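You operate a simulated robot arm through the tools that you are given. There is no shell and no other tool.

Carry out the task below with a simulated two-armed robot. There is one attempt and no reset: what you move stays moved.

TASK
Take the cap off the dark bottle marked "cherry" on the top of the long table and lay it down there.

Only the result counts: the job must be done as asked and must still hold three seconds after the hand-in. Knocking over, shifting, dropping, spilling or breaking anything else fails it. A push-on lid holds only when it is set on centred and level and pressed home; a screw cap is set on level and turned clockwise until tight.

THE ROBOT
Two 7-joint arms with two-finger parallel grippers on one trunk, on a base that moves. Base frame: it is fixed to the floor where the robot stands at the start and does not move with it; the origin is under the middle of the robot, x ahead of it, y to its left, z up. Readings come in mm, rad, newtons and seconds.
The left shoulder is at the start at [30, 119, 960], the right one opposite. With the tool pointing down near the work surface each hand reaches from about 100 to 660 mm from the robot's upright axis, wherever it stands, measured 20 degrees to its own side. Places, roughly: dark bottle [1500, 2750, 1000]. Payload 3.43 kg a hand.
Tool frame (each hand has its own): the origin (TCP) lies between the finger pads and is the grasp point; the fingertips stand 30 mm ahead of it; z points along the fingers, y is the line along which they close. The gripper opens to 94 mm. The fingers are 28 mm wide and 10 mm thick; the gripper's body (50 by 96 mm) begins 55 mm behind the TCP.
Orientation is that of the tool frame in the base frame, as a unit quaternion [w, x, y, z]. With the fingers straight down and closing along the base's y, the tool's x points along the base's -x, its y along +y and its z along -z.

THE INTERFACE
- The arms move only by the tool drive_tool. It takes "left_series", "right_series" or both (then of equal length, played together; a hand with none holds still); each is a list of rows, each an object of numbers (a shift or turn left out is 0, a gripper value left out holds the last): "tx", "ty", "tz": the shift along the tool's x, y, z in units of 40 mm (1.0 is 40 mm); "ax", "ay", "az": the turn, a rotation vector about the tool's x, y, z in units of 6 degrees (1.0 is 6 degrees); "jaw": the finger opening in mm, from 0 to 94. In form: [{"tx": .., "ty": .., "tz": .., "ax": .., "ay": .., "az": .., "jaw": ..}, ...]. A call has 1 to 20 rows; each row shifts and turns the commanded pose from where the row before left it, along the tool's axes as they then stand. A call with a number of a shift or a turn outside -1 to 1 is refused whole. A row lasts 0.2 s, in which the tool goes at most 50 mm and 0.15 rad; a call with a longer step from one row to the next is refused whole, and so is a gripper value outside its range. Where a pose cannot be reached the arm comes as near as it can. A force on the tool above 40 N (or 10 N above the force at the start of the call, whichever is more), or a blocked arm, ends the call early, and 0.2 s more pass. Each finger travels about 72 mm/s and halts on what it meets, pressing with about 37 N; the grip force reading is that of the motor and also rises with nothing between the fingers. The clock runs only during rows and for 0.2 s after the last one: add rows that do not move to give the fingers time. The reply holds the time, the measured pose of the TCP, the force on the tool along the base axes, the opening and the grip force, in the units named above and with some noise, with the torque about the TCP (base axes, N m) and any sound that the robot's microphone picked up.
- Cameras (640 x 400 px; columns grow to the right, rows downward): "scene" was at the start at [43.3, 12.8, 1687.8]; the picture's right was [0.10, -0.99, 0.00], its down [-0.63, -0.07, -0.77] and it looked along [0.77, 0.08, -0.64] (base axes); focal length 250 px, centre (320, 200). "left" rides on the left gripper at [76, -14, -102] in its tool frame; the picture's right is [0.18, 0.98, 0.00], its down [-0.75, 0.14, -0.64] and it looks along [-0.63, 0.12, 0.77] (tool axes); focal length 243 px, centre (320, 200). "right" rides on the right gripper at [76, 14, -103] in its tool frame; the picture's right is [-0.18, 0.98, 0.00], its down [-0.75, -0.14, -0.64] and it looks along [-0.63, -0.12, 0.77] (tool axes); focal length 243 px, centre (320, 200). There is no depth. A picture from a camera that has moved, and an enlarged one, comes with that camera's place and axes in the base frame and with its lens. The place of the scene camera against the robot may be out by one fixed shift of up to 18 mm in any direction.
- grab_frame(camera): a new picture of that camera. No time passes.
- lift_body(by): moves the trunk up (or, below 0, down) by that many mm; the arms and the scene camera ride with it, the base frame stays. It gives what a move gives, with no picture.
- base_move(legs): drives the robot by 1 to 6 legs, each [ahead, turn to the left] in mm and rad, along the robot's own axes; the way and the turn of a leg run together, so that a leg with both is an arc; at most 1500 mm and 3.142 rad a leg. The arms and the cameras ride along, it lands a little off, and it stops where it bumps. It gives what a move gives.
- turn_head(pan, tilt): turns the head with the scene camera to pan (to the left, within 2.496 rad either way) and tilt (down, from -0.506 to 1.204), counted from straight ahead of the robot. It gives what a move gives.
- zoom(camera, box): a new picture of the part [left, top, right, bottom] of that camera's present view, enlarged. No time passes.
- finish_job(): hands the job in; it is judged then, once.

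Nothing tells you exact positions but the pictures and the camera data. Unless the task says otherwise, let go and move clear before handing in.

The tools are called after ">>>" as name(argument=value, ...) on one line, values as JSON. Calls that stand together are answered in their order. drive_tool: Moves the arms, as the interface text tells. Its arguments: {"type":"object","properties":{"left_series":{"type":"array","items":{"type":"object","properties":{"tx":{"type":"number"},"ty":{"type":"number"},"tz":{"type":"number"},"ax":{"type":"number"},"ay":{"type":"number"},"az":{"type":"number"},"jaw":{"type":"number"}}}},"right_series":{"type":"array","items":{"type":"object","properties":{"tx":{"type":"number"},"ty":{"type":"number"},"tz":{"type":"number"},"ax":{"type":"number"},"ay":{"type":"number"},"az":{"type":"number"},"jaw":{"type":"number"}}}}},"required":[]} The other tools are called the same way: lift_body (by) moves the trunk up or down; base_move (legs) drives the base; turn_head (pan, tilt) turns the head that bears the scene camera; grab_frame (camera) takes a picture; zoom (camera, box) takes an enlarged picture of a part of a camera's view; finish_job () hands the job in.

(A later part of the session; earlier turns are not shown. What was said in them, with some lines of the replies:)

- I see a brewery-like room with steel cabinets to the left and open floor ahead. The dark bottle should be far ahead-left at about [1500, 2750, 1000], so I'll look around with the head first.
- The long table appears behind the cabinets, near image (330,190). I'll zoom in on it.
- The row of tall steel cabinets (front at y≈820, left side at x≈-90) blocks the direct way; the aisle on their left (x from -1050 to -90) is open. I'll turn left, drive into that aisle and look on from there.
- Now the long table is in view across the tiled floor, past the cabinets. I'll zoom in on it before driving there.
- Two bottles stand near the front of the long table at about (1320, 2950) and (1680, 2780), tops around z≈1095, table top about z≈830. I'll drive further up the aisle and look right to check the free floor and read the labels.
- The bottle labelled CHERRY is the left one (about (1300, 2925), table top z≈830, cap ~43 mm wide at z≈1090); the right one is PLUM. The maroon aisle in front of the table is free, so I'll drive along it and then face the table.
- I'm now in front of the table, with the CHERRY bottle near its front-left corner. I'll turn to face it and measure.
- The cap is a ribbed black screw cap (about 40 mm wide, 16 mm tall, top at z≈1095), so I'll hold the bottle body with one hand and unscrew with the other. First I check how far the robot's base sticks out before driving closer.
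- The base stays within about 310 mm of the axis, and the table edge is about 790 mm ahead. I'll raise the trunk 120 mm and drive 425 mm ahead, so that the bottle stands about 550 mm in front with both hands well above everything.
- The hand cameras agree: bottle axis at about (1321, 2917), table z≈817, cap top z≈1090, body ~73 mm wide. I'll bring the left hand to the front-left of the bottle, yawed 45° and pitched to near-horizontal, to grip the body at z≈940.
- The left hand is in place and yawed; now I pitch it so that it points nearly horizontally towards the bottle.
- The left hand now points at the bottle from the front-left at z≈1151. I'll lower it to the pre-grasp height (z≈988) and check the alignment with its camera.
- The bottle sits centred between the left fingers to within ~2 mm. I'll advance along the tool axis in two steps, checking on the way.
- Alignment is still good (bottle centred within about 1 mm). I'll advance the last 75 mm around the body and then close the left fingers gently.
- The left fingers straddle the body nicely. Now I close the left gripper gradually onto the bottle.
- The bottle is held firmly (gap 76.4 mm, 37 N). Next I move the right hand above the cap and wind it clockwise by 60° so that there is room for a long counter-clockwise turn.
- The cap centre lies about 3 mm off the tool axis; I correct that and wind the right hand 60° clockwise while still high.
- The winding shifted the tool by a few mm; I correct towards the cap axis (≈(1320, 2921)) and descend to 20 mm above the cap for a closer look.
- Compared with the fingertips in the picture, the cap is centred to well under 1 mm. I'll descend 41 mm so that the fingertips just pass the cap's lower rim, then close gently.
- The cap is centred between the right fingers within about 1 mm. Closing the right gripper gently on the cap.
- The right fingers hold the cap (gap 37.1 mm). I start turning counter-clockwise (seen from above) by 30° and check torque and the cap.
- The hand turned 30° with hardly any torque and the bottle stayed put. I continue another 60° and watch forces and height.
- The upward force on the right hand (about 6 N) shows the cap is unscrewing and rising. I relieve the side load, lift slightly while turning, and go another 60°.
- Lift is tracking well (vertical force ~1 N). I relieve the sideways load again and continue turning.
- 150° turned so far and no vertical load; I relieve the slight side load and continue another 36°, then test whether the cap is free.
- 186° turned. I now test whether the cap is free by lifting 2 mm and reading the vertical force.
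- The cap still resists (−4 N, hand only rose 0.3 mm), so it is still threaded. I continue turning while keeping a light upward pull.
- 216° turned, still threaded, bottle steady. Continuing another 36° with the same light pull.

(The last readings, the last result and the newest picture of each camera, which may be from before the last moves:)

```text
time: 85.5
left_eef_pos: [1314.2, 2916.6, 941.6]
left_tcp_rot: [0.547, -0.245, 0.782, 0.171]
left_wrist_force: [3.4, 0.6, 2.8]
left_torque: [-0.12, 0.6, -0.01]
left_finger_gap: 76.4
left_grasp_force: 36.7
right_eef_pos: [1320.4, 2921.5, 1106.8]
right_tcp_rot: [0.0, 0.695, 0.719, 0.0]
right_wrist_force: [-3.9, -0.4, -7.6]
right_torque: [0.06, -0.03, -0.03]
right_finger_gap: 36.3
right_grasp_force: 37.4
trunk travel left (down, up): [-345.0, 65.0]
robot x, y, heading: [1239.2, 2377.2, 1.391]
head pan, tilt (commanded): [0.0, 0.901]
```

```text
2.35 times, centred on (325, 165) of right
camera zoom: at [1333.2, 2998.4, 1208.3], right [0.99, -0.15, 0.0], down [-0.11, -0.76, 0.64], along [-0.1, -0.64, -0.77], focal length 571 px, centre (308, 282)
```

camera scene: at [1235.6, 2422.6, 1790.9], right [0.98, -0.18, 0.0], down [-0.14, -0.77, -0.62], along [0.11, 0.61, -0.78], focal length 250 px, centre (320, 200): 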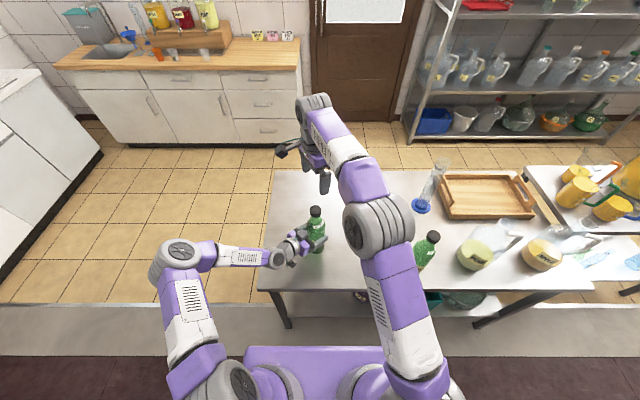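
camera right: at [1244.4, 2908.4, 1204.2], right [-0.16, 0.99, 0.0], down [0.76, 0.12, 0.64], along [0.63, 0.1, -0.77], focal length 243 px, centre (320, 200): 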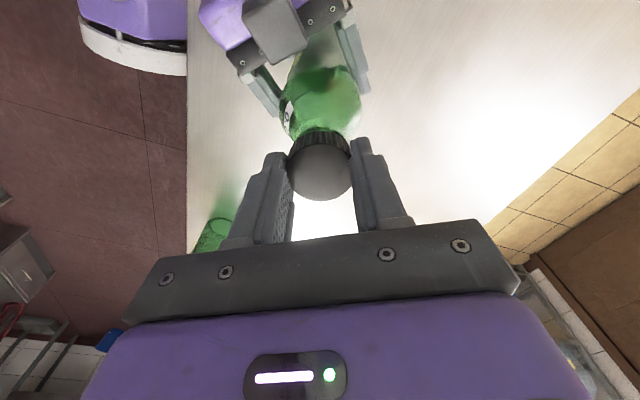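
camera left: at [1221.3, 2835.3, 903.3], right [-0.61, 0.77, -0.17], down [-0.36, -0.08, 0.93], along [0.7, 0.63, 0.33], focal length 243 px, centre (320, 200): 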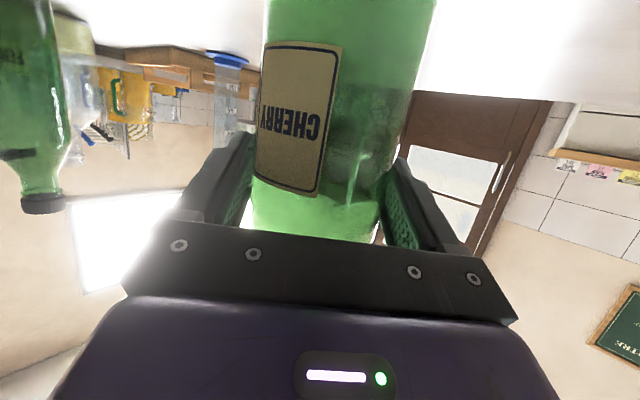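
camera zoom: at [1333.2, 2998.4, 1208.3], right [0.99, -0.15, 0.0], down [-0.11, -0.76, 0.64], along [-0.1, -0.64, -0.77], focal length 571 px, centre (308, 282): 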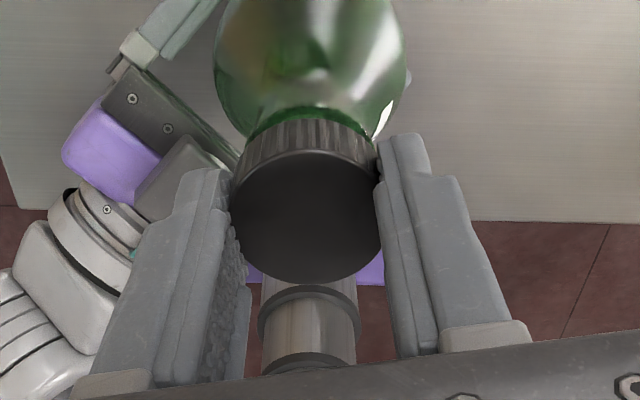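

252° turned; continuing.

>>> drive_tool(right_series=[{"az": -1}, {"az": -1}, {"az": -1}, {"az": -1}, {"az": -1}, {"az": -1}])

>>> zoom(camera="right", box=[250, 80, 400, 250])

>>> grab_frame(camera="scene")

```text
time: 86.9
left_eef_pos: [1313.8, 2915.8, 939.4]
left_tcp_rot: [0.547, -0.246, 0.781, 0.172]
left_wrist_force: [1.9, 0.2, 1.0]
left_torque: [0.05, 0.13, 0.01]
left_finger_gap: 76.2
left_grasp_force: 37.1
right_eef_pos: [1322.9, 2919.8, 1105.0]
right_tcp_rot: [-0.001, 0.464, 0.886, 0.001]
right_wrist_force: [-0.9, -0.6, -0.7]
right_torque: [-0.01, 0.02, 0.01]
right_finger_gap: 36.5
right_grasp_force: 36.6
right hand out of reach, approached as far as the arm can: row 6
trunk travel left (down, up): [-345.0, 65.0]
robot x, y, heading: [1240.5, 2378.6, 1.392]
head pan, tilt (commanded): [0.0, 0.901]
```

```text
2.35 times, centred on (325, 165) of right
camera zoom: at [1291.2, 2991.5, 1207.6], right [0.91, 0.41, 0.0], down [0.31, -0.7, 0.64], along [0.26, -0.59, -0.77], focal length 571 px, centre (308, 282)
```

zoom: 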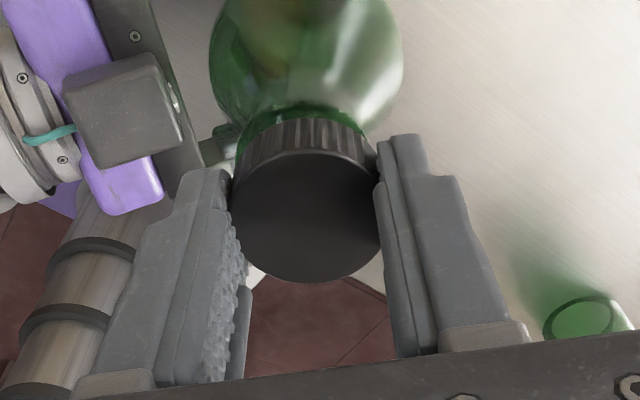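

```text
taken
camera scene: at [1235.6, 2422.6, 1790.9], right [0.98, -0.18, 0.0], down [-0.14, -0.77, -0.62], along [0.11, 0.61, -0.78], focal length 250 px, centre (320, 200)
```

scene: 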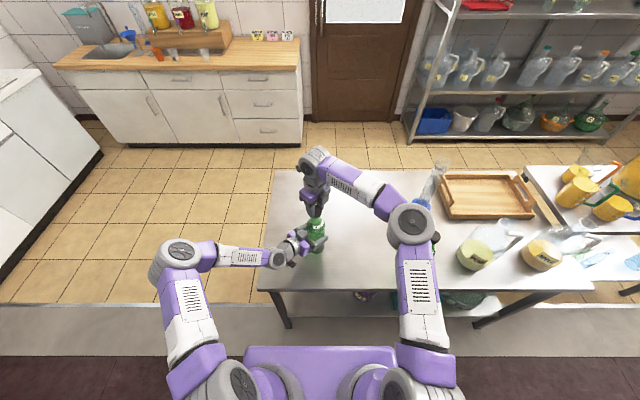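

The wrist reached its end after ~285°, and all forces are now near zero, which may mean the cap has come free. I test by lifting a little.

>>> drive_tool(right_series=[{"tz": -0.05}, {"tz": -0.025}, {}])

>>> zoom(camera="right", box=[250, 80, 400, 250])

>>> zoom(camera="scene", box=[290, 180, 350, 240])

```text
time: 87.7
left_eef_pos: [1314.3, 2916.0, 941.2]
left_tcp_rot: [0.548, -0.245, 0.781, 0.172]
left_wrist_force: [1.2, -0.2, 0.4]
left_torque: [-0.05, -0.03, -0.02]
left_finger_gap: 76.2
left_grasp_force: 36.8
right_eef_pos: [1322.2, 2921.2, 1106.4]
right_tcp_rot: [-0.001, 0.464, 0.886, 0.0]
right_wrist_force: [0.4, -0.7, 0.5]
right_torque: [-0.02, 0.01, 0.02]
right_finger_gap: 36.5
right_grasp_force: 37.1
trunk travel left (down, up): [-345.0, 65.0]
robot x, y, heading: [1242.9, 2373.5, 1.391]
head pan, tilt (commanded): [0.0, 0.901]
```

```text
2.35 times, centred on (325, 165) of right
camera zoom: at [1290.6, 2991.9, 1210.4], right [0.91, 0.41, 0.0], down [0.31, -0.7, 0.64], along [0.26, -0.59, -0.77], focal length 571 px, centre (308, 282)
```

zoom: 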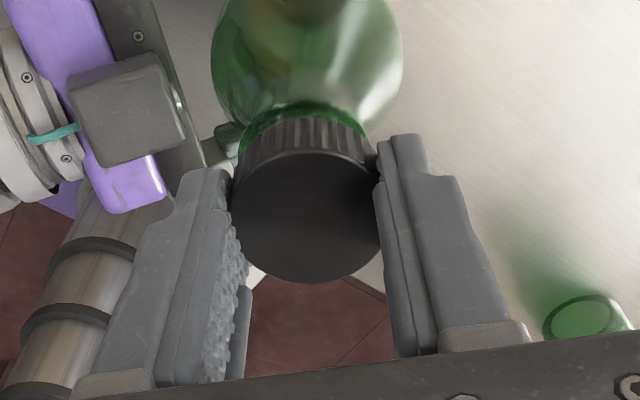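

```text
6.67 times, centred on (320, 210) of scene
camera zoom: at [1235.8, 2422.6, 1790.9], right [0.98, -0.18, 0.0], down [-0.14, -0.77, -0.62], along [0.11, 0.61, -0.78], focal length 1669 px, centre (320, 133)
```

zoom: 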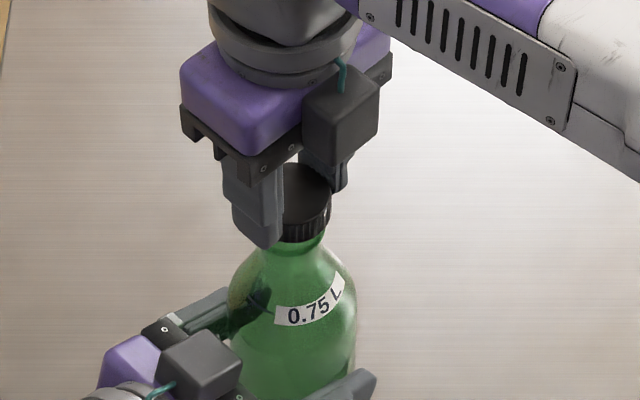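

The hand rose nearly 3 mm with no force, so the cap is free. I lift it straight up another 24 mm and check that it comes with the fingers.

>>> drive_tool(right_series=[{"tz": -0.1}, {"tz": -0.1}, {"tz": -0.2}, {"tz": -0.2}, {}])

>>> zoom(camera="right", box=[250, 80, 400, 250])

>>> zoom(camera="scene", box=[290, 170, 350, 240])

```text
time: 88.9
left_eef_pos: [1314.2, 2916.4, 940.1]
left_tcp_rot: [0.547, -0.245, 0.782, 0.171]
left_wrist_force: [-0.6, -0.6, -0.7]
left_torque: [-0.13, 0.01, -0.03]
left_finger_gap: 76.5
left_grasp_force: 36.5
right_eef_pos: [1320.7, 2921.9, 1133.6]
right_tcp_rot: [0.0, 0.464, 0.886, 0.0]
right_wrist_force: [-0.1, -0.2, 0.1]
right_torque: [-0.02, 0.01, 0.0]
right_finger_gap: 36.1
right_grasp_force: 36.9
trunk travel left (down, up): [-345.0, 65.0]
robot x, y, heading: [1238.5, 2374.1, 1.397]
head pan, tilt (commanded): [0.0, 0.901]
```

```text
2.35 times, centred on (325, 165) of right
camera zoom: at [1289.7, 2992.8, 1235.6], right [0.91, 0.41, 0.0], down [0.31, -0.7, 0.64], along [0.26, -0.59, -0.77], focal length 571 px, centre (308, 282)
```

zoom: 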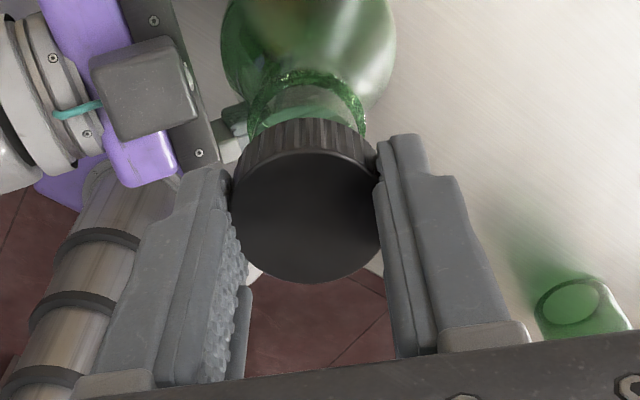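

```text
5.71 times, centred on (320, 205) of scene
camera zoom: at [1235.8, 2422.7, 1790.9], right [0.98, -0.18, 0.0], down [-0.14, -0.77, -0.62], along [0.11, 0.61, -0.78], focal length 1431 px, centre (320, 171)
```

zoom: 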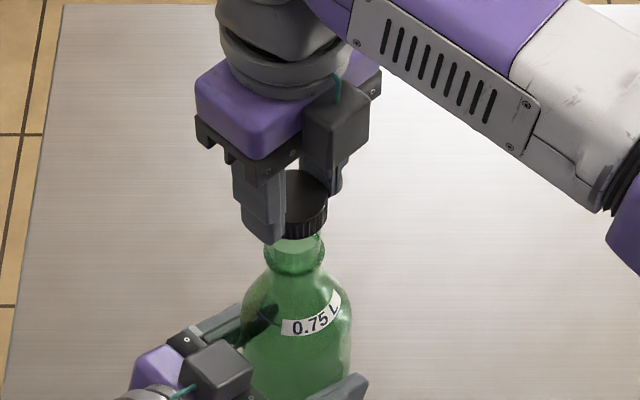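

The cap is off and held by the right hand; the open bottle neck is visible. I raise it clear and unwind the wrist.

>>> drive_tool(right_series=[{"tz": -0.8}, {"tz": -0.9}, {"az": 1}, {"az": 1}, {"az": 1}, {"az": 1}, {"az": 1}, {"az": 1}, {"az": 1}, {"az": 1}, {"az": 1}, {"az": 1}, {"az": 1}, {"az": 1}, {"az": 1}, {"az": 1}, {"az": 1}, {"az": 1}, {"az": 1}, {"az": 1}])

>>> drive_tool(right_series=[{"az": 1}, {"az": 1}, {"az": 1}, {"az": 1}, {"az": 1}, {"az": 1}, {"az": 1}, {"az": 1}, {"az": 1}, {"az": 1}, {"az": 1}, {"az": 1}, {"az": 1}, {"az": 1}, {"az": 1}, {"az": 1}, {"az": 1}, {"az": 1}])

>>> grab_frame(camera="right")

>>> grab_frame(camera="scene")

```text
time: 93.1
left_eef_pos: [1316.1, 2917.2, 939.7]
left_tcp_rot: [0.548, -0.245, 0.781, 0.172]
left_wrist_force: [-1.0, 0.2, 0.3]
left_torque: [-0.06, 0.07, -0.02]
left_finger_gap: 76.4
left_grasp_force: 36.9
right_eef_pos: [1321.5, 2922.9, 1142.4]
right_tcp_rot: [-0.001, 0.99, 0.144, 0.0]
right_wrist_force: [-1.3, 0.3, -0.1]
right_torque: [-0.02, 0.0, 0.03]
right_finger_gap: 36.5
right_grasp_force: 36.9
right hand out of reach, approached as far as the arm can: row 1, 2
trunk travel left (down, up): [-345.0, 65.0]
robot x, y, heading: [1239.2, 2372.7, 1.391]
head pan, tilt (commanded): [0.0, 0.901]
```

```text
time: 96.9
left_eef_pos: [1314.8, 2917.2, 940.7]
left_tcp_rot: [0.547, -0.245, 0.782, 0.172]
left_wrist_force: [-0.8, 0.5, 0.4]
left_torque: [-0.05, 0.02, 0.02]
left_finger_gap: 76.2
left_grasp_force: 36.6
right_eef_pos: [1321.1, 2923.0, 1141.8]
right_tcp_rot: [0.0, -0.698, 0.716, 0.0]
right_wrist_force: [-0.6, 0.5, -0.5]
right_torque: [0.02, 0.01, -0.02]
right_finger_gap: 36.0
right_grasp_force: 37.1
trunk travel left (down, up): [-345.0, 65.0]
robot x, y, heading: [1239.0, 2376.1, 1.393]
head pan, tilt (commanded): [0.0, 0.901]
```

```text
taken
camera right: at [1304.5, 2846.9, 1245.3], right [-0.98, 0.21, 0.0], down [0.16, 0.75, 0.64], along [0.13, 0.63, -0.77], focal length 243 px, centre (320, 200)
```

right: 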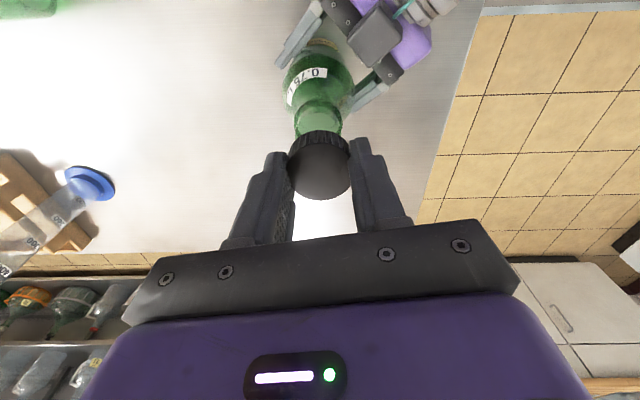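

```text
taken
camera scene: at [1235.7, 2422.8, 1790.9], right [0.98, -0.18, 0.0], down [-0.14, -0.77, -0.62], along [0.11, 0.61, -0.78], focal length 250 px, centre (320, 200)
```

scene: 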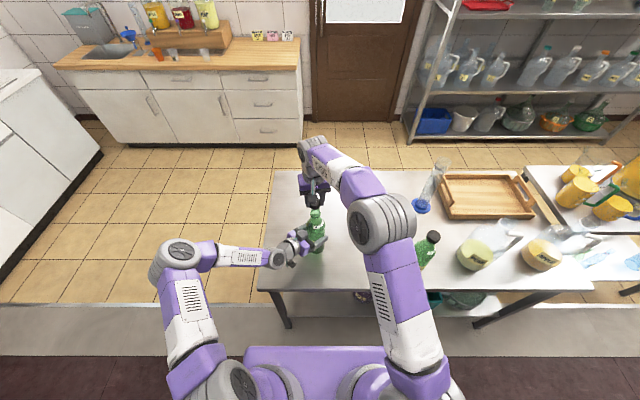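

The wrist is unwound and the cap is still held. I raise it 60 mm and carry it to a clear spot right of the bottle, at about (1479, 2867).

>>> drive_tool(right_series=[{"tz": -0.75}, {"tz": -0.75}, {"tx": 0.216, "ty": -0.665}, {"tx": 0.216, "ty": -0.665}, {"tx": 0.216, "ty": -0.665}, {"tx": 0.216, "ty": -0.665}, {"tx": 0.216, "ty": -0.665}, {"tx": 0.216, "ty": -0.665}, {}])

>>> grab_frame(camera="right")

>>> grab_frame(camera="scene")

```text
time: 98.9
left_eef_pos: [1313.5, 2917.2, 939.8]
left_tcp_rot: [0.547, -0.245, 0.782, 0.171]
left_wrist_force: [0.3, 0.3, 0.0]
left_torque: [-0.04, -0.03, -0.01]
left_finger_gap: 76.1
left_grasp_force: 36.7
right_eef_pos: [1480.2, 2868.7, 1201.6]
right_tcp_rot: [-0.001, -0.7, 0.715, 0.0]
right_wrist_force: [0.0, 0.6, 0.5]
right_torque: [-0.01, 0.01, -0.03]
right_finger_gap: 36.4
right_grasp_force: 36.3
trunk travel left (down, up): [-345.0, 65.0]
robot x, y, heading: [1238.9, 2371.9, 1.396]
head pan, tilt (commanded): [0.0, 0.901]
```

```text
taken
camera right: at [1463.8, 2792.7, 1303.7], right [-0.98, 0.21, 0.0], down [0.16, 0.75, 0.64], along [0.13, 0.63, -0.77], focal length 243 px, centre (320, 200)
```

right: 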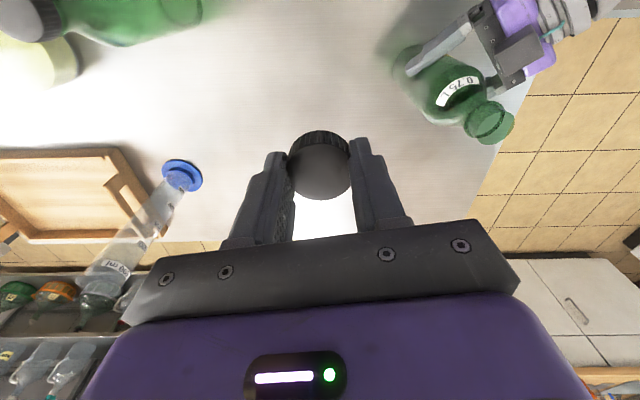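

```text
taken
camera scene: at [1235.1, 2423.1, 1790.9], right [0.98, -0.18, 0.0], down [-0.14, -0.77, -0.62], along [0.11, 0.61, -0.78], focal length 250 px, centre (320, 200)
```

scene: 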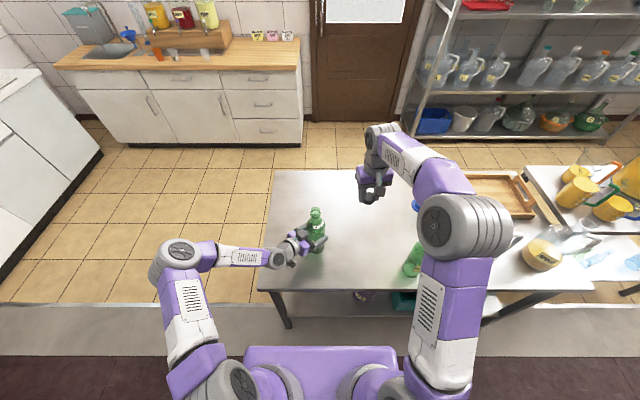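

The cap is over free table surface between the CHERRY and PLUM bottles. I lower in steps, watching that the right elbow stays clear of the PLUM bottle.

>>> drive_tool(right_series=[{"tz": 0.75}, {"tz": 0.75}, {"tz": 0.75}, {"tz": 0.75}])

>>> grab_frame(camera="scene")

>>> grab_frame(camera="right")

```text
time: 99.9
left_eef_pos: [1315.0, 2916.9, 939.1]
left_tcp_rot: [0.548, -0.245, 0.781, 0.172]
left_wrist_force: [-0.3, 0.1, 0.0]
left_torque: [-0.03, 0.01, 0.0]
left_finger_gap: 76.1
left_grasp_force: 36.8
right_eef_pos: [1481.2, 2867.8, 1081.5]
right_tcp_rot: [0.0, -0.699, 0.715, 0.0]
right_wrist_force: [-0.4, -1.2, -0.4]
right_torque: [0.0, 0.02, 0.01]
right_finger_gap: 36.0
right_grasp_force: 37.1
trunk travel left (down, up): [-345.0, 65.0]
robot x, y, heading: [1237.5, 2372.2, 1.393]
head pan, tilt (commanded): [0.0, 0.901]
```

```text
taken
camera scene: at [1235.8, 2423.0, 1790.9], right [0.98, -0.18, 0.0], down [-0.14, -0.77, -0.62], along [0.11, 0.61, -0.78], focal length 250 px, centre (320, 200)
```

scene: 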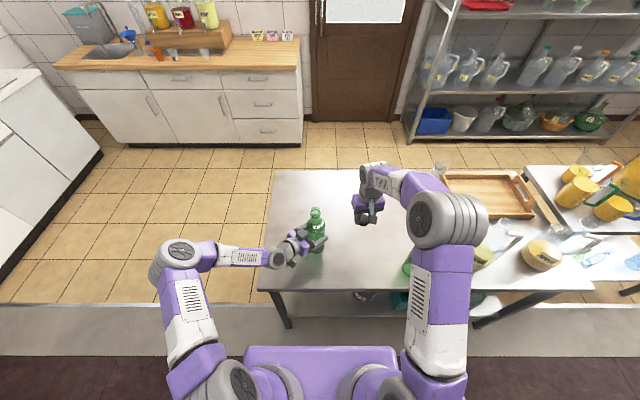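

```text
taken
camera right: at [1464.7, 2790.9, 1183.8], right [-0.98, 0.21, 0.0], down [0.16, 0.75, 0.64], along [0.13, 0.63, -0.77], focal length 243 px, centre (320, 200)
```

right: 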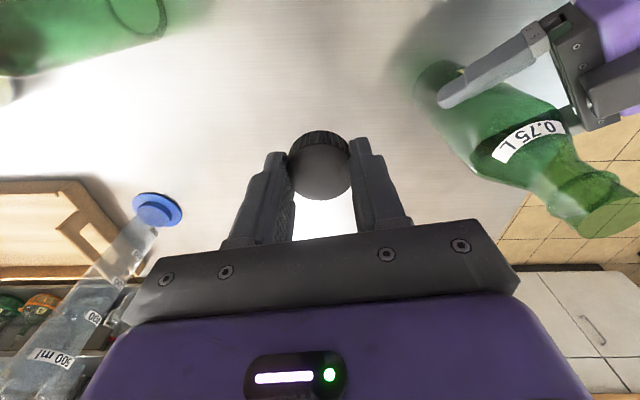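

Elbow stays high. Lowering further to z≈920.

>>> drive_tool(right_series=[{"tz": 0.8}, {"tz": 0.8}, {"tz": 0.8}, {"tz": 0.8}, {"tz": 0.8}])

>>> grab_frame(camera="scene")

>>> grab_frame(camera="right")

```text
time: 101.1
left_eef_pos: [1314.5, 2916.3, 939.8]
left_tcp_rot: [0.547, -0.244, 0.782, 0.171]
left_wrist_force: [0.3, 0.7, -0.5]
left_torque: [-0.02, 0.04, -0.05]
left_finger_gap: 76.2
left_grasp_force: 36.8
right_eef_pos: [1479.5, 2868.2, 920.2]
right_tcp_rot: [0.0, -0.699, 0.716, 0.0]
right_wrist_force: [0.2, -0.1, 0.0]
right_torque: [-0.03, 0.01, 0.0]
right_finger_gap: 36.3
right_grasp_force: 36.8
trunk travel left (down, up): [-345.0, 65.0]
robot x, y, heading: [1237.9, 2372.4, 1.391]
head pan, tilt (commanded): [0.0, 0.901]
```

```text
taken
camera scene: at [1235.7, 2423.2, 1790.9], right [0.98, -0.18, 0.0], down [-0.14, -0.77, -0.62], along [0.11, 0.61, -0.78], focal length 250 px, centre (320, 200)
```

scene: 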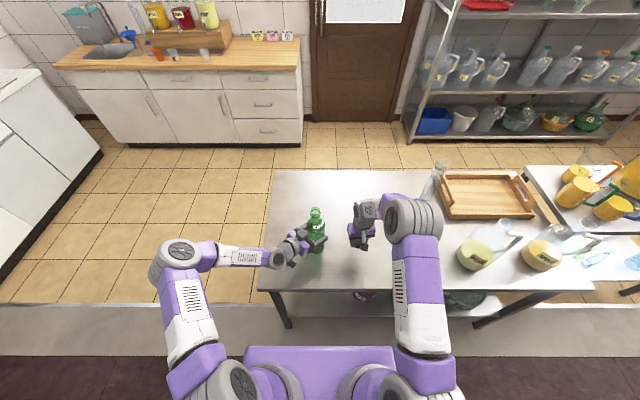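

```text
taken
camera right: at [1464.2, 2790.1, 1022.4], right [-0.98, 0.21, 0.0], down [0.16, 0.75, 0.64], along [0.13, 0.63, -0.77], focal length 243 px, centre (320, 200)
```

right: 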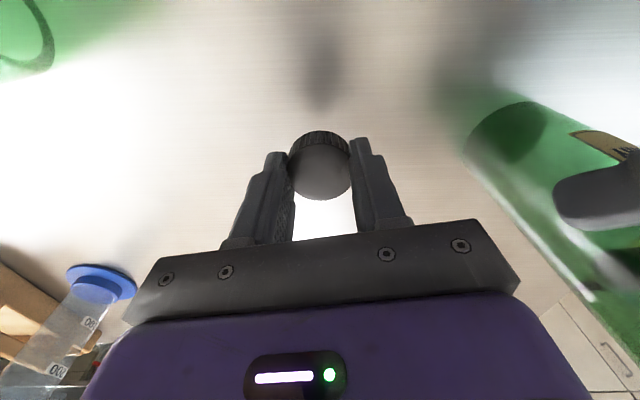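

All clear; I lower 55 mm more, then approach the table in small steps watching the vertical force.

>>> drive_tool(right_series=[{"tz": 0.5}, {"tz": 0.5}, {"tz": 0.375}, {}])

>>> zoom(camera="right", box=[220, 60, 420, 250])

>>> zoom(camera="scene", box=[300, 180, 440, 290])

```text
time: 102.1
left_eef_pos: [1314.6, 2916.6, 939.4]
left_tcp_rot: [0.547, -0.245, 0.782, 0.171]
left_wrist_force: [0.3, 0.0, 0.6]
left_torque: [-0.04, 0.02, -0.01]
left_finger_gap: 76.2
left_grasp_force: 37.7
right_eef_pos: [1481.3, 2867.1, 866.5]
right_tcp_rot: [0.0, -0.699, 0.715, 0.0]
right_wrist_force: [-0.1, 0.8, 0.0]
right_torque: [-0.01, 0.01, 0.0]
right_finger_gap: 36.3
right_grasp_force: 37.2
trunk travel left (down, up): [-345.0, 65.0]
robot x, y, heading: [1239.4, 2368.1, 1.392]
head pan, tilt (commanded): [0.0, 0.901]
```

```text
2.11 times, centred on (320, 155) of right
camera zoom: at [1465.1, 2791.1, 968.7], right [-0.98, 0.21, 0.0], down [0.16, 0.75, 0.64], along [0.13, 0.63, -0.77], focal length 511 px, centre (320, 295)
```

zoom: 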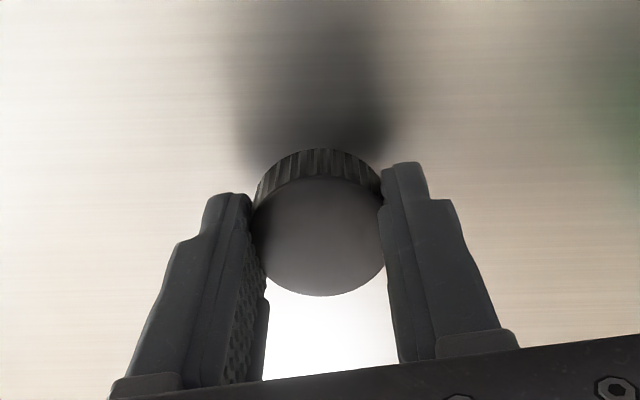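

```text
3.64 times, centred on (370, 235) of scene
camera zoom: at [1235.8, 2422.8, 1790.9], right [0.98, -0.18, 0.0], down [-0.14, -0.77, -0.62], along [0.11, 0.61, -0.78], focal length 911 px, centre (138, 73)
```

zoom: 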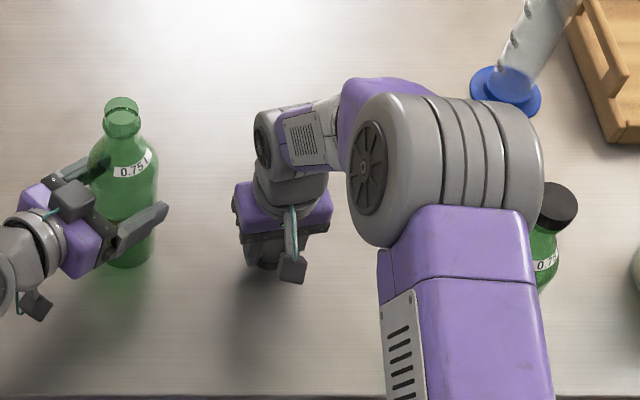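

Shadow and view show the cap close above the table. Small steps down now.

>>> drive_tool(right_series=[{"tz": 0.075}, {"tz": 0.075}, {"tz": 0.075}, {"tz": 0.075}, {}])

>>> zoom(camera="right", box=[220, 60, 420, 250])

```text
time: 103.3
left_eef_pos: [1314.3, 2917.4, 939.1]
left_tcp_rot: [0.548, -0.245, 0.782, 0.171]
left_wrist_force: [1.2, 0.6, 0.8]
left_torque: [-0.03, -0.03, 0.0]
left_finger_gap: 76.2
left_grasp_force: 37.2
right_eef_pos: [1479.4, 2866.8, 855.5]
right_tcp_rot: [0.0, -0.7, 0.715, 0.0]
right_wrist_force: [0.5, -0.3, -0.5]
right_torque: [0.0, -0.02, 0.04]
right_finger_gap: 36.2
right_grasp_force: 36.4
trunk travel left (down, up): [-345.0, 65.0]
robot x, y, heading: [1237.4, 2371.7, 1.395]
head pan, tilt (commanded): [0.0, 0.901]
```

```text
2.11 times, centred on (320, 155) of right
camera zoom: at [1463.7, 2790.7, 957.8], right [-0.98, 0.21, 0.0], down [0.16, 0.75, 0.64], along [0.13, 0.63, -0.77], focal length 511 px, centre (320, 295)
```

zoom: 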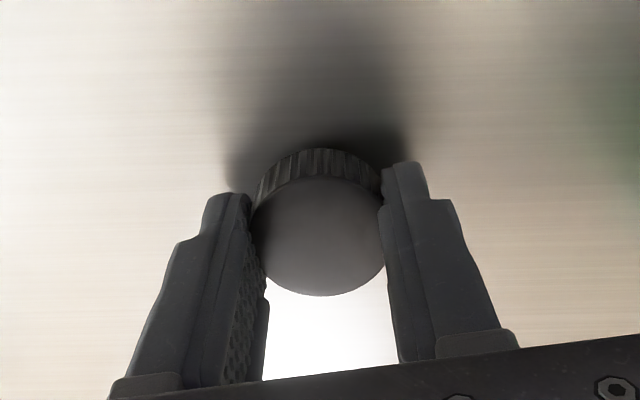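

>>> drive_tool(right_series=[{"tz": 0.05}, {"tz": 0.05}, {"tz": 0.05}, {}])

>>> zoom(camera="right", box=[220, 60, 420, 250])

```text
time: 104.3
left_eef_pos: [1314.3, 2914.4, 939.7]
left_tcp_rot: [0.547, -0.244, 0.782, 0.171]
left_wrist_force: [0.4, 0.1, -0.6]
left_torque: [-0.03, 0.01, 0.0]
left_finger_gap: 76.3
left_grasp_force: 37.3
right_eef_pos: [1479.1, 2867.0, 851.7]
right_tcp_rot: [0.002, -0.699, 0.715, 0.001]
right_wrist_force: [0.3, -4.7, 13.8]
right_torque: [0.01, -0.05, -0.01]
right_finger_gap: 36.2
right_grasp_force: 36.7
trunk travel left (down, up): [-345.0, 65.0]
robot x, y, heading: [1241.8, 2372.1, 1.393]
head pan, tilt (commanded): [0.0, 0.901]
```

```text
2.11 times, centred on (320, 155) of right
camera zoom: at [1463.4, 2791.2, 952.8], right [-0.98, 0.21, 0.0], down [0.16, 0.75, 0.64], along [0.13, 0.63, -0.76], focal length 511 px, centre (320, 295)
```

zoom: 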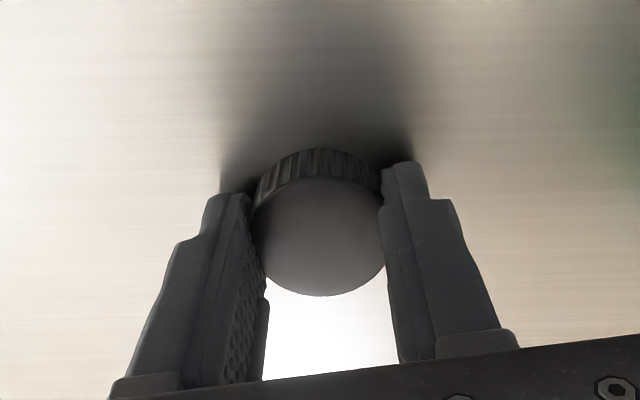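

Contact with the table (about 14 N). I ease up 2 mm and open the right fingers slowly to set the cap down.

>>> drive_tool(right_series=[{"tz": -0.045}, {"jaw": 37}, {"jaw": 38}, {"jaw": 39}, {"jaw": 40}, {"jaw": 42}, {"jaw": 46}, {"jaw": 52}, {"jaw": 60}, {"jaw": 66}, {}])

>>> zoom(camera="right", box=[200, 60, 440, 250])

```text
time: 106.7
left_eef_pos: [1315.1, 2917.1, 940.3]
left_tcp_rot: [0.547, -0.245, 0.782, 0.172]
left_wrist_force: [0.0, 0.7, 0.1]
left_torque: [0.02, 0.06, -0.03]
left_finger_gap: 76.3
left_grasp_force: 37.1
right_eef_pos: [1478.3, 2867.2, 852.4]
right_tcp_rot: [0.0, -0.699, 0.716, 0.0]
right_wrist_force: [0.3, 1.0, -0.4]
right_torque: [0.0, 0.01, 0.0]
right_finger_gap: 66.3
right_grasp_force: 0.0
trunk travel left (down, up): [-345.0, 65.0]
robot x, y, heading: [1239.6, 2378.6, 1.388]
head pan, tilt (commanded): [0.0, 0.901]
```

```text
2.11 times, centred on (320, 155) of right
camera zoom: at [1462.8, 2790.6, 954.0], right [-0.98, 0.21, 0.0], down [0.16, 0.75, 0.64], along [0.13, 0.63, -0.77], focal length 511 px, centre (320, 295)
```

zoom: 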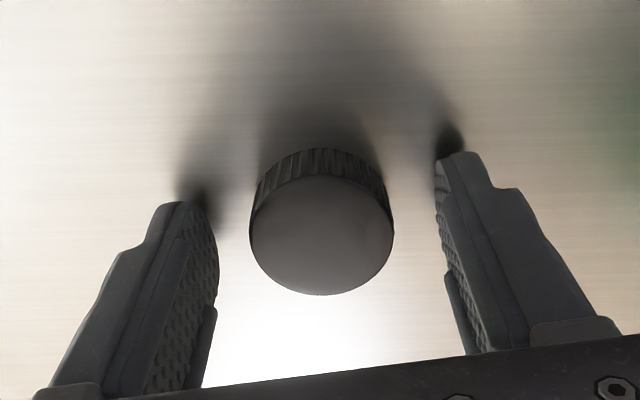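

The cap stands on the table, released. I raise the right hand straight up clear of it.

>>> drive_tool(right_series=[{"tz": -0.2}, {"tz": -0.4}, {"tz": -0.7}, {"tz": -0.8}, {"tz": -0.8}, {"tz": -0.8}, {"tz": -0.8}, {"tz": -0.8}, {"tz": -0.8}, {"tz": -0.8}, {"tz": -0.8}, {}])

>>> grab_frame(camera="right")

>>> grab_frame(camera="scene")

```text
time: 109.3
left_eef_pos: [1314.3, 2916.3, 940.5]
left_tcp_rot: [0.547, -0.245, 0.782, 0.171]
left_wrist_force: [-0.4, -0.7, 0.4]
left_torque: [-0.16, 0.08, -0.03]
left_finger_gap: 76.3
left_grasp_force: 37.0
right_eef_pos: [1477.5, 2868.2, 1161.4]
right_tcp_rot: [0.0, -0.699, 0.715, 0.0]
right_wrist_force: [-0.1, -0.6, 0.1]
right_torque: [0.02, -0.03, -0.04]
right_finger_gap: 66.0
right_grasp_force: 0.0
trunk travel left (down, up): [-345.0, 65.0]
robot x, y, heading: [1239.8, 2372.6, 1.393]
head pan, tilt (commanded): [0.0, 0.901]
```

```text
taken
camera right: at [1462.0, 2793.0, 1262.9], right [-0.98, 0.21, 0.0], down [0.16, 0.75, 0.64], along [0.13, 0.63, -0.77], focal length 243 px, centre (320, 200)
```

right: 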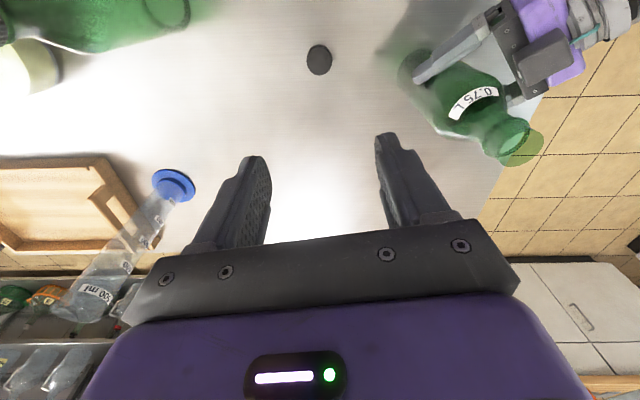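

```text
taken
camera scene: at [1235.6, 2422.6, 1790.9], right [0.98, -0.18, 0.0], down [-0.14, -0.77, -0.62], along [0.11, 0.61, -0.78], focal length 250 px, centre (320, 200)
```

scene: 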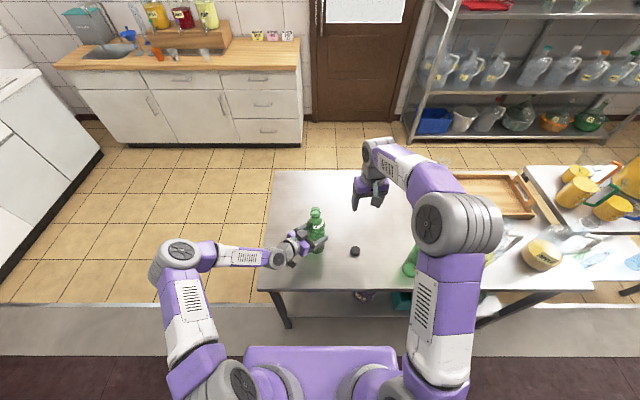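

The cap rests flat on the table. Now I open the left hand slowly, leaving the bottle standing, and back away along its own axis.

>>> drive_tool(left_series=[{"jaw": 77}, {"jaw": 78}, {"jaw": 79}, {"jaw": 81}, {"jaw": 84}, {"jaw": 88}, {"jaw": 94}, {}])

>>> grab_frame(camera="left")

>>> zoom(camera="scene", box=[260, 190, 380, 290])

```text
time: 111.1
left_eef_pos: [1314.4, 2915.6, 939.9]
left_tcp_rot: [0.547, -0.246, 0.782, 0.173]
left_wrist_force: [0.5, 1.0, -0.3]
left_torque: [0.01, 0.0, 0.0]
left_finger_gap: 94.2
left_grasp_force: 0.2
right_eef_pos: [1478.6, 2869.0, 1160.8]
right_tcp_rot: [0.0, -0.699, 0.715, 0.0]
right_wrist_force: [-0.1, 0.9, 0.6]
right_torque: [0.01, 0.0, 0.0]
right_finger_gap: 65.9
right_grasp_force: 0.2
trunk travel left (down, up): [-345.0, 65.0]
robot x, y, heading: [1239.3, 2373.0, 1.389]
head pan, tilt (commanded): [0.0, 0.901]
```

```text
taken
camera left: at [1221.3, 2835.4, 903.3], right [-0.61, 0.77, -0.17], down [-0.36, -0.08, 0.93], along [0.7, 0.63, 0.33], focal length 243 px, centre (320, 200)
```

left: 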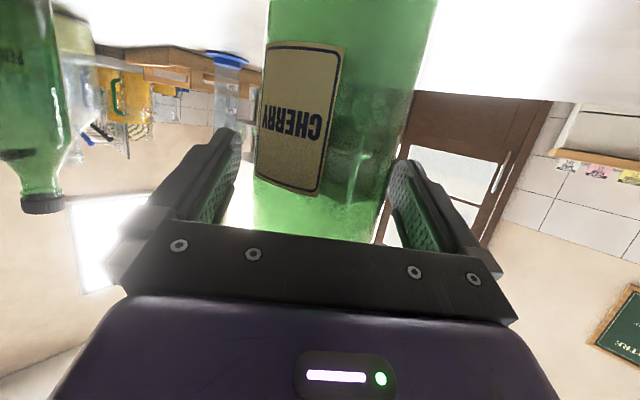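

```text
4.00 times, centred on (320, 240) of scene
camera zoom: at [1235.7, 2422.5, 1790.9], right [0.98, -0.18, 0.0], down [-0.14, -0.77, -0.62], along [0.11, 0.61, -0.78], focal length 1002 px, centre (320, 40)
```

zoom: 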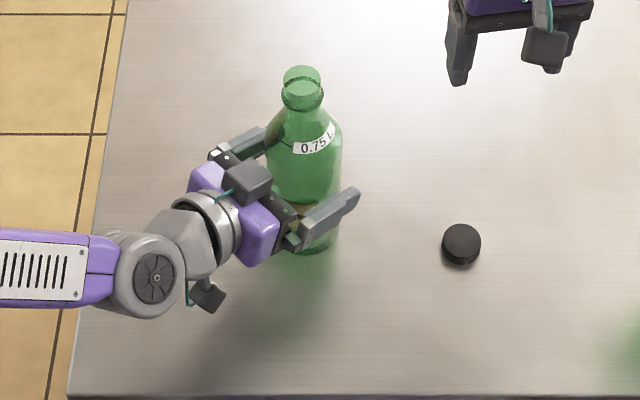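

>>> zoom(camera="left", box=[200, 100, 440, 250])

```text
2.67 times, centred on (320, 175) of left
camera zoom: at [1221.3, 2835.4, 903.3], right [-0.61, 0.77, -0.17], down [-0.36, -0.08, 0.93], along [0.7, 0.63, 0.33], focal length 647 px, centre (320, 267)
```

zoom: 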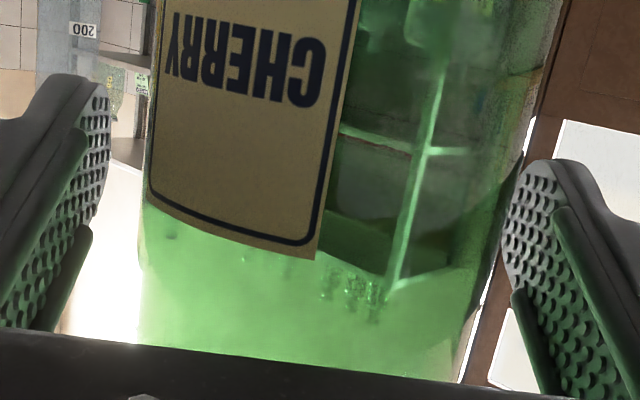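

There's clearance on both sides of the bottle. I shift 1.5 mm to centre and retreat the left hand along its axis.

>>> drive_tool(left_series=[{"ty": 0.04}, {"tz": -0.2}, {"tz": -0.4}, {"tz": -0.5}, {"tz": -0.6}, {"tz": -0.6}, {"tz": -0.6}, {"tz": -0.6}, {}])

>>> grab_frame(camera="left")

>>> grab_frame(camera="scene")

```text
time: 113.1
left_eef_pos: [1206.6, 2843.2, 987.3]
left_tcp_rot: [0.547, -0.245, 0.782, 0.171]
left_wrist_force: [-0.6, 0.7, -0.7]
left_torque: [0.01, 0.02, 0.02]
left_finger_gap: 94.0
left_grasp_force: 0.1
right_eef_pos: [1479.0, 2870.3, 1160.5]
right_tcp_rot: [0.0, -0.699, 0.715, 0.0]
right_wrist_force: [-0.1, 0.5, -0.9]
right_torque: [-0.03, 0.02, 0.03]
right_finger_gap: 66.0
right_grasp_force: 0.1
trunk travel left (down, up): [-345.0, 65.0]
robot x, y, heading: [1239.8, 2373.8, 1.392]
head pan, tilt (commanded): [0.0, 0.901]
```

```text
taken
camera left: at [1113.4, 2761.9, 951.0], right [-0.61, 0.77, -0.17], down [-0.36, -0.08, 0.93], along [0.7, 0.63, 0.33], focal length 243 px, centre (320, 200)
```

left: 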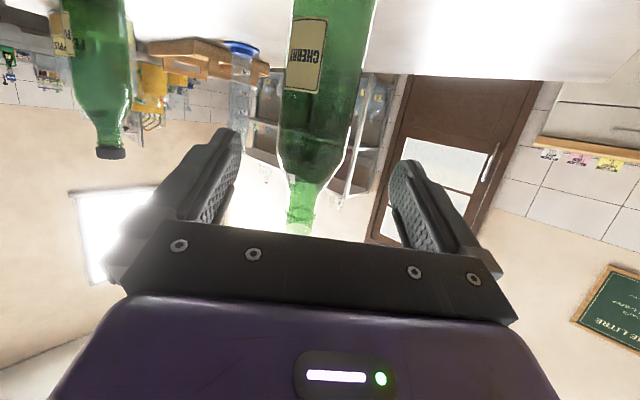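

```text
taken
camera scene: at [1236.0, 2423.0, 1790.9], right [0.98, -0.18, 0.0], down [-0.14, -0.77, -0.62], along [0.11, 0.61, -0.78], focal length 250 px, centre (320, 200)
```

scene: 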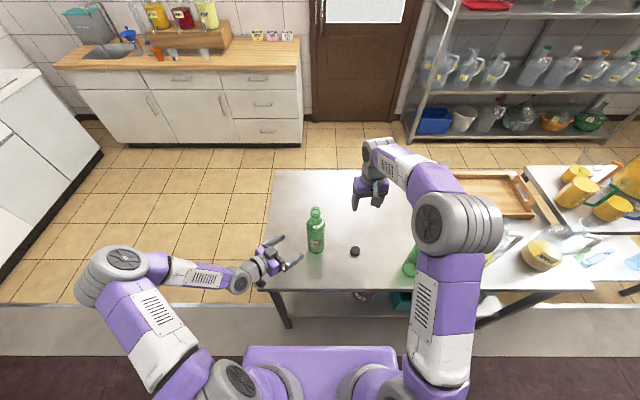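

The bottle stands upright without its cap and the cap lies on the table. I move the left hand further up and away and take a last close look.

>>> drive_tool(left_series=[{"tx": -0.6, "tz": -0.5}, {"tx": -0.6, "tz": -0.5}, {"tx": -0.6, "tz": -0.5}, {"tx": -0.6, "tz": -0.5}, {}], right_series=[{"tz": -0.5}, {"tz": -0.5}, {}, {}, {}])

>>> zoom(camera="scene", box=[260, 160, 480, 300])

>>> grab_frame(camera="right")

```text
time: 114.3
left_eef_pos: [1169.7, 2817.1, 1109.2]
left_tcp_rot: [0.547, -0.246, 0.782, 0.172]
left_wrist_force: [-1.3, -0.2, 0.4]
left_torque: [0.05, -0.02, -0.02]
left_finger_gap: 93.7
left_grasp_force: 0.1
right_eef_pos: [1479.1, 2868.3, 1200.6]
right_tcp_rot: [0.001, -0.699, 0.715, 0.0]
right_wrist_force: [-0.3, 0.0, 0.0]
right_torque: [-0.01, 0.03, 0.04]
right_finger_gap: 66.0
right_grasp_force: 0.2
trunk travel left (down, up): [-345.0, 65.0]
robot x, y, heading: [1242.2, 2372.2, 1.396]
head pan, tilt (commanded): [0.0, 0.901]
```

```text
2.86 times, centred on (370, 230) of scene
camera zoom: at [1235.3, 2423.4, 1790.9], right [0.98, -0.18, 0.0], down [-0.14, -0.77, -0.62], along [0.11, 0.61, -0.78], focal length 716 px, centre (177, 114)
```

zoom: 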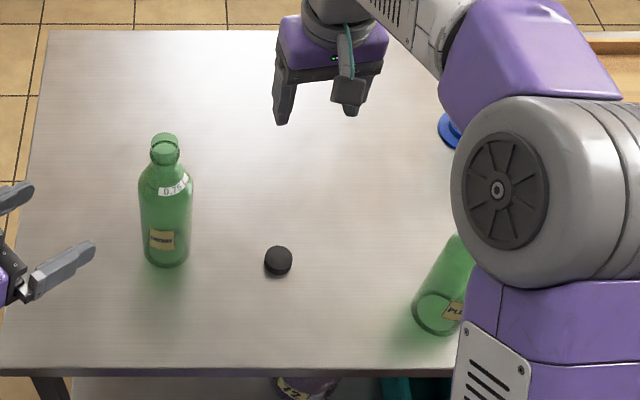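

```text
taken
camera right: at [1463.3, 2792.2, 1303.5], right [-0.98, 0.21, 0.0], down [0.16, 0.75, 0.64], along [0.13, 0.63, -0.77], focal length 243 px, centre (320, 200)
```

right: 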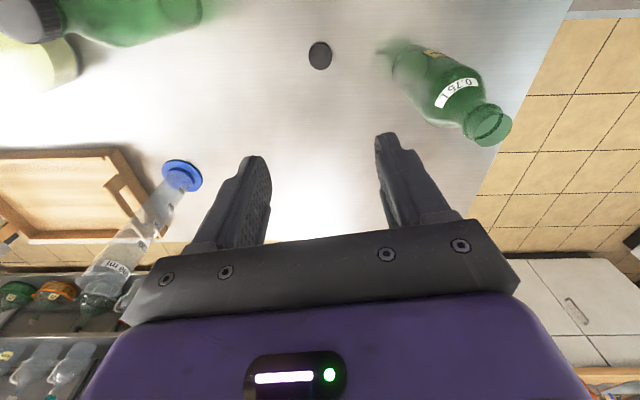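

The CHERRY bottle stands upright and open, its cap lies on the table beside it, the PLUM bottle and the other items I can see stand where they were, and both hands are clear. I hand the job in.

>>> finish_job()

```text
The job is handed in.
```

The cap is off the bottle marked "cherry" and lies flat on the long table, about 160 mm to the right of the bottle. The job is handed in; no verdict has come back.

- **Cap:** it was a screw cap. I held the bottle with the left hand and turned the cap counter-clockwise about 285° with the right until it lifted off freely.
- **Bottle:** it stands upright and open where it was.
- **Surroundings:** in the last pictures the "plum" bottle and the other items in view on the table stood where they were.
- **Hands:** both are open and clear of the bottle and cap.
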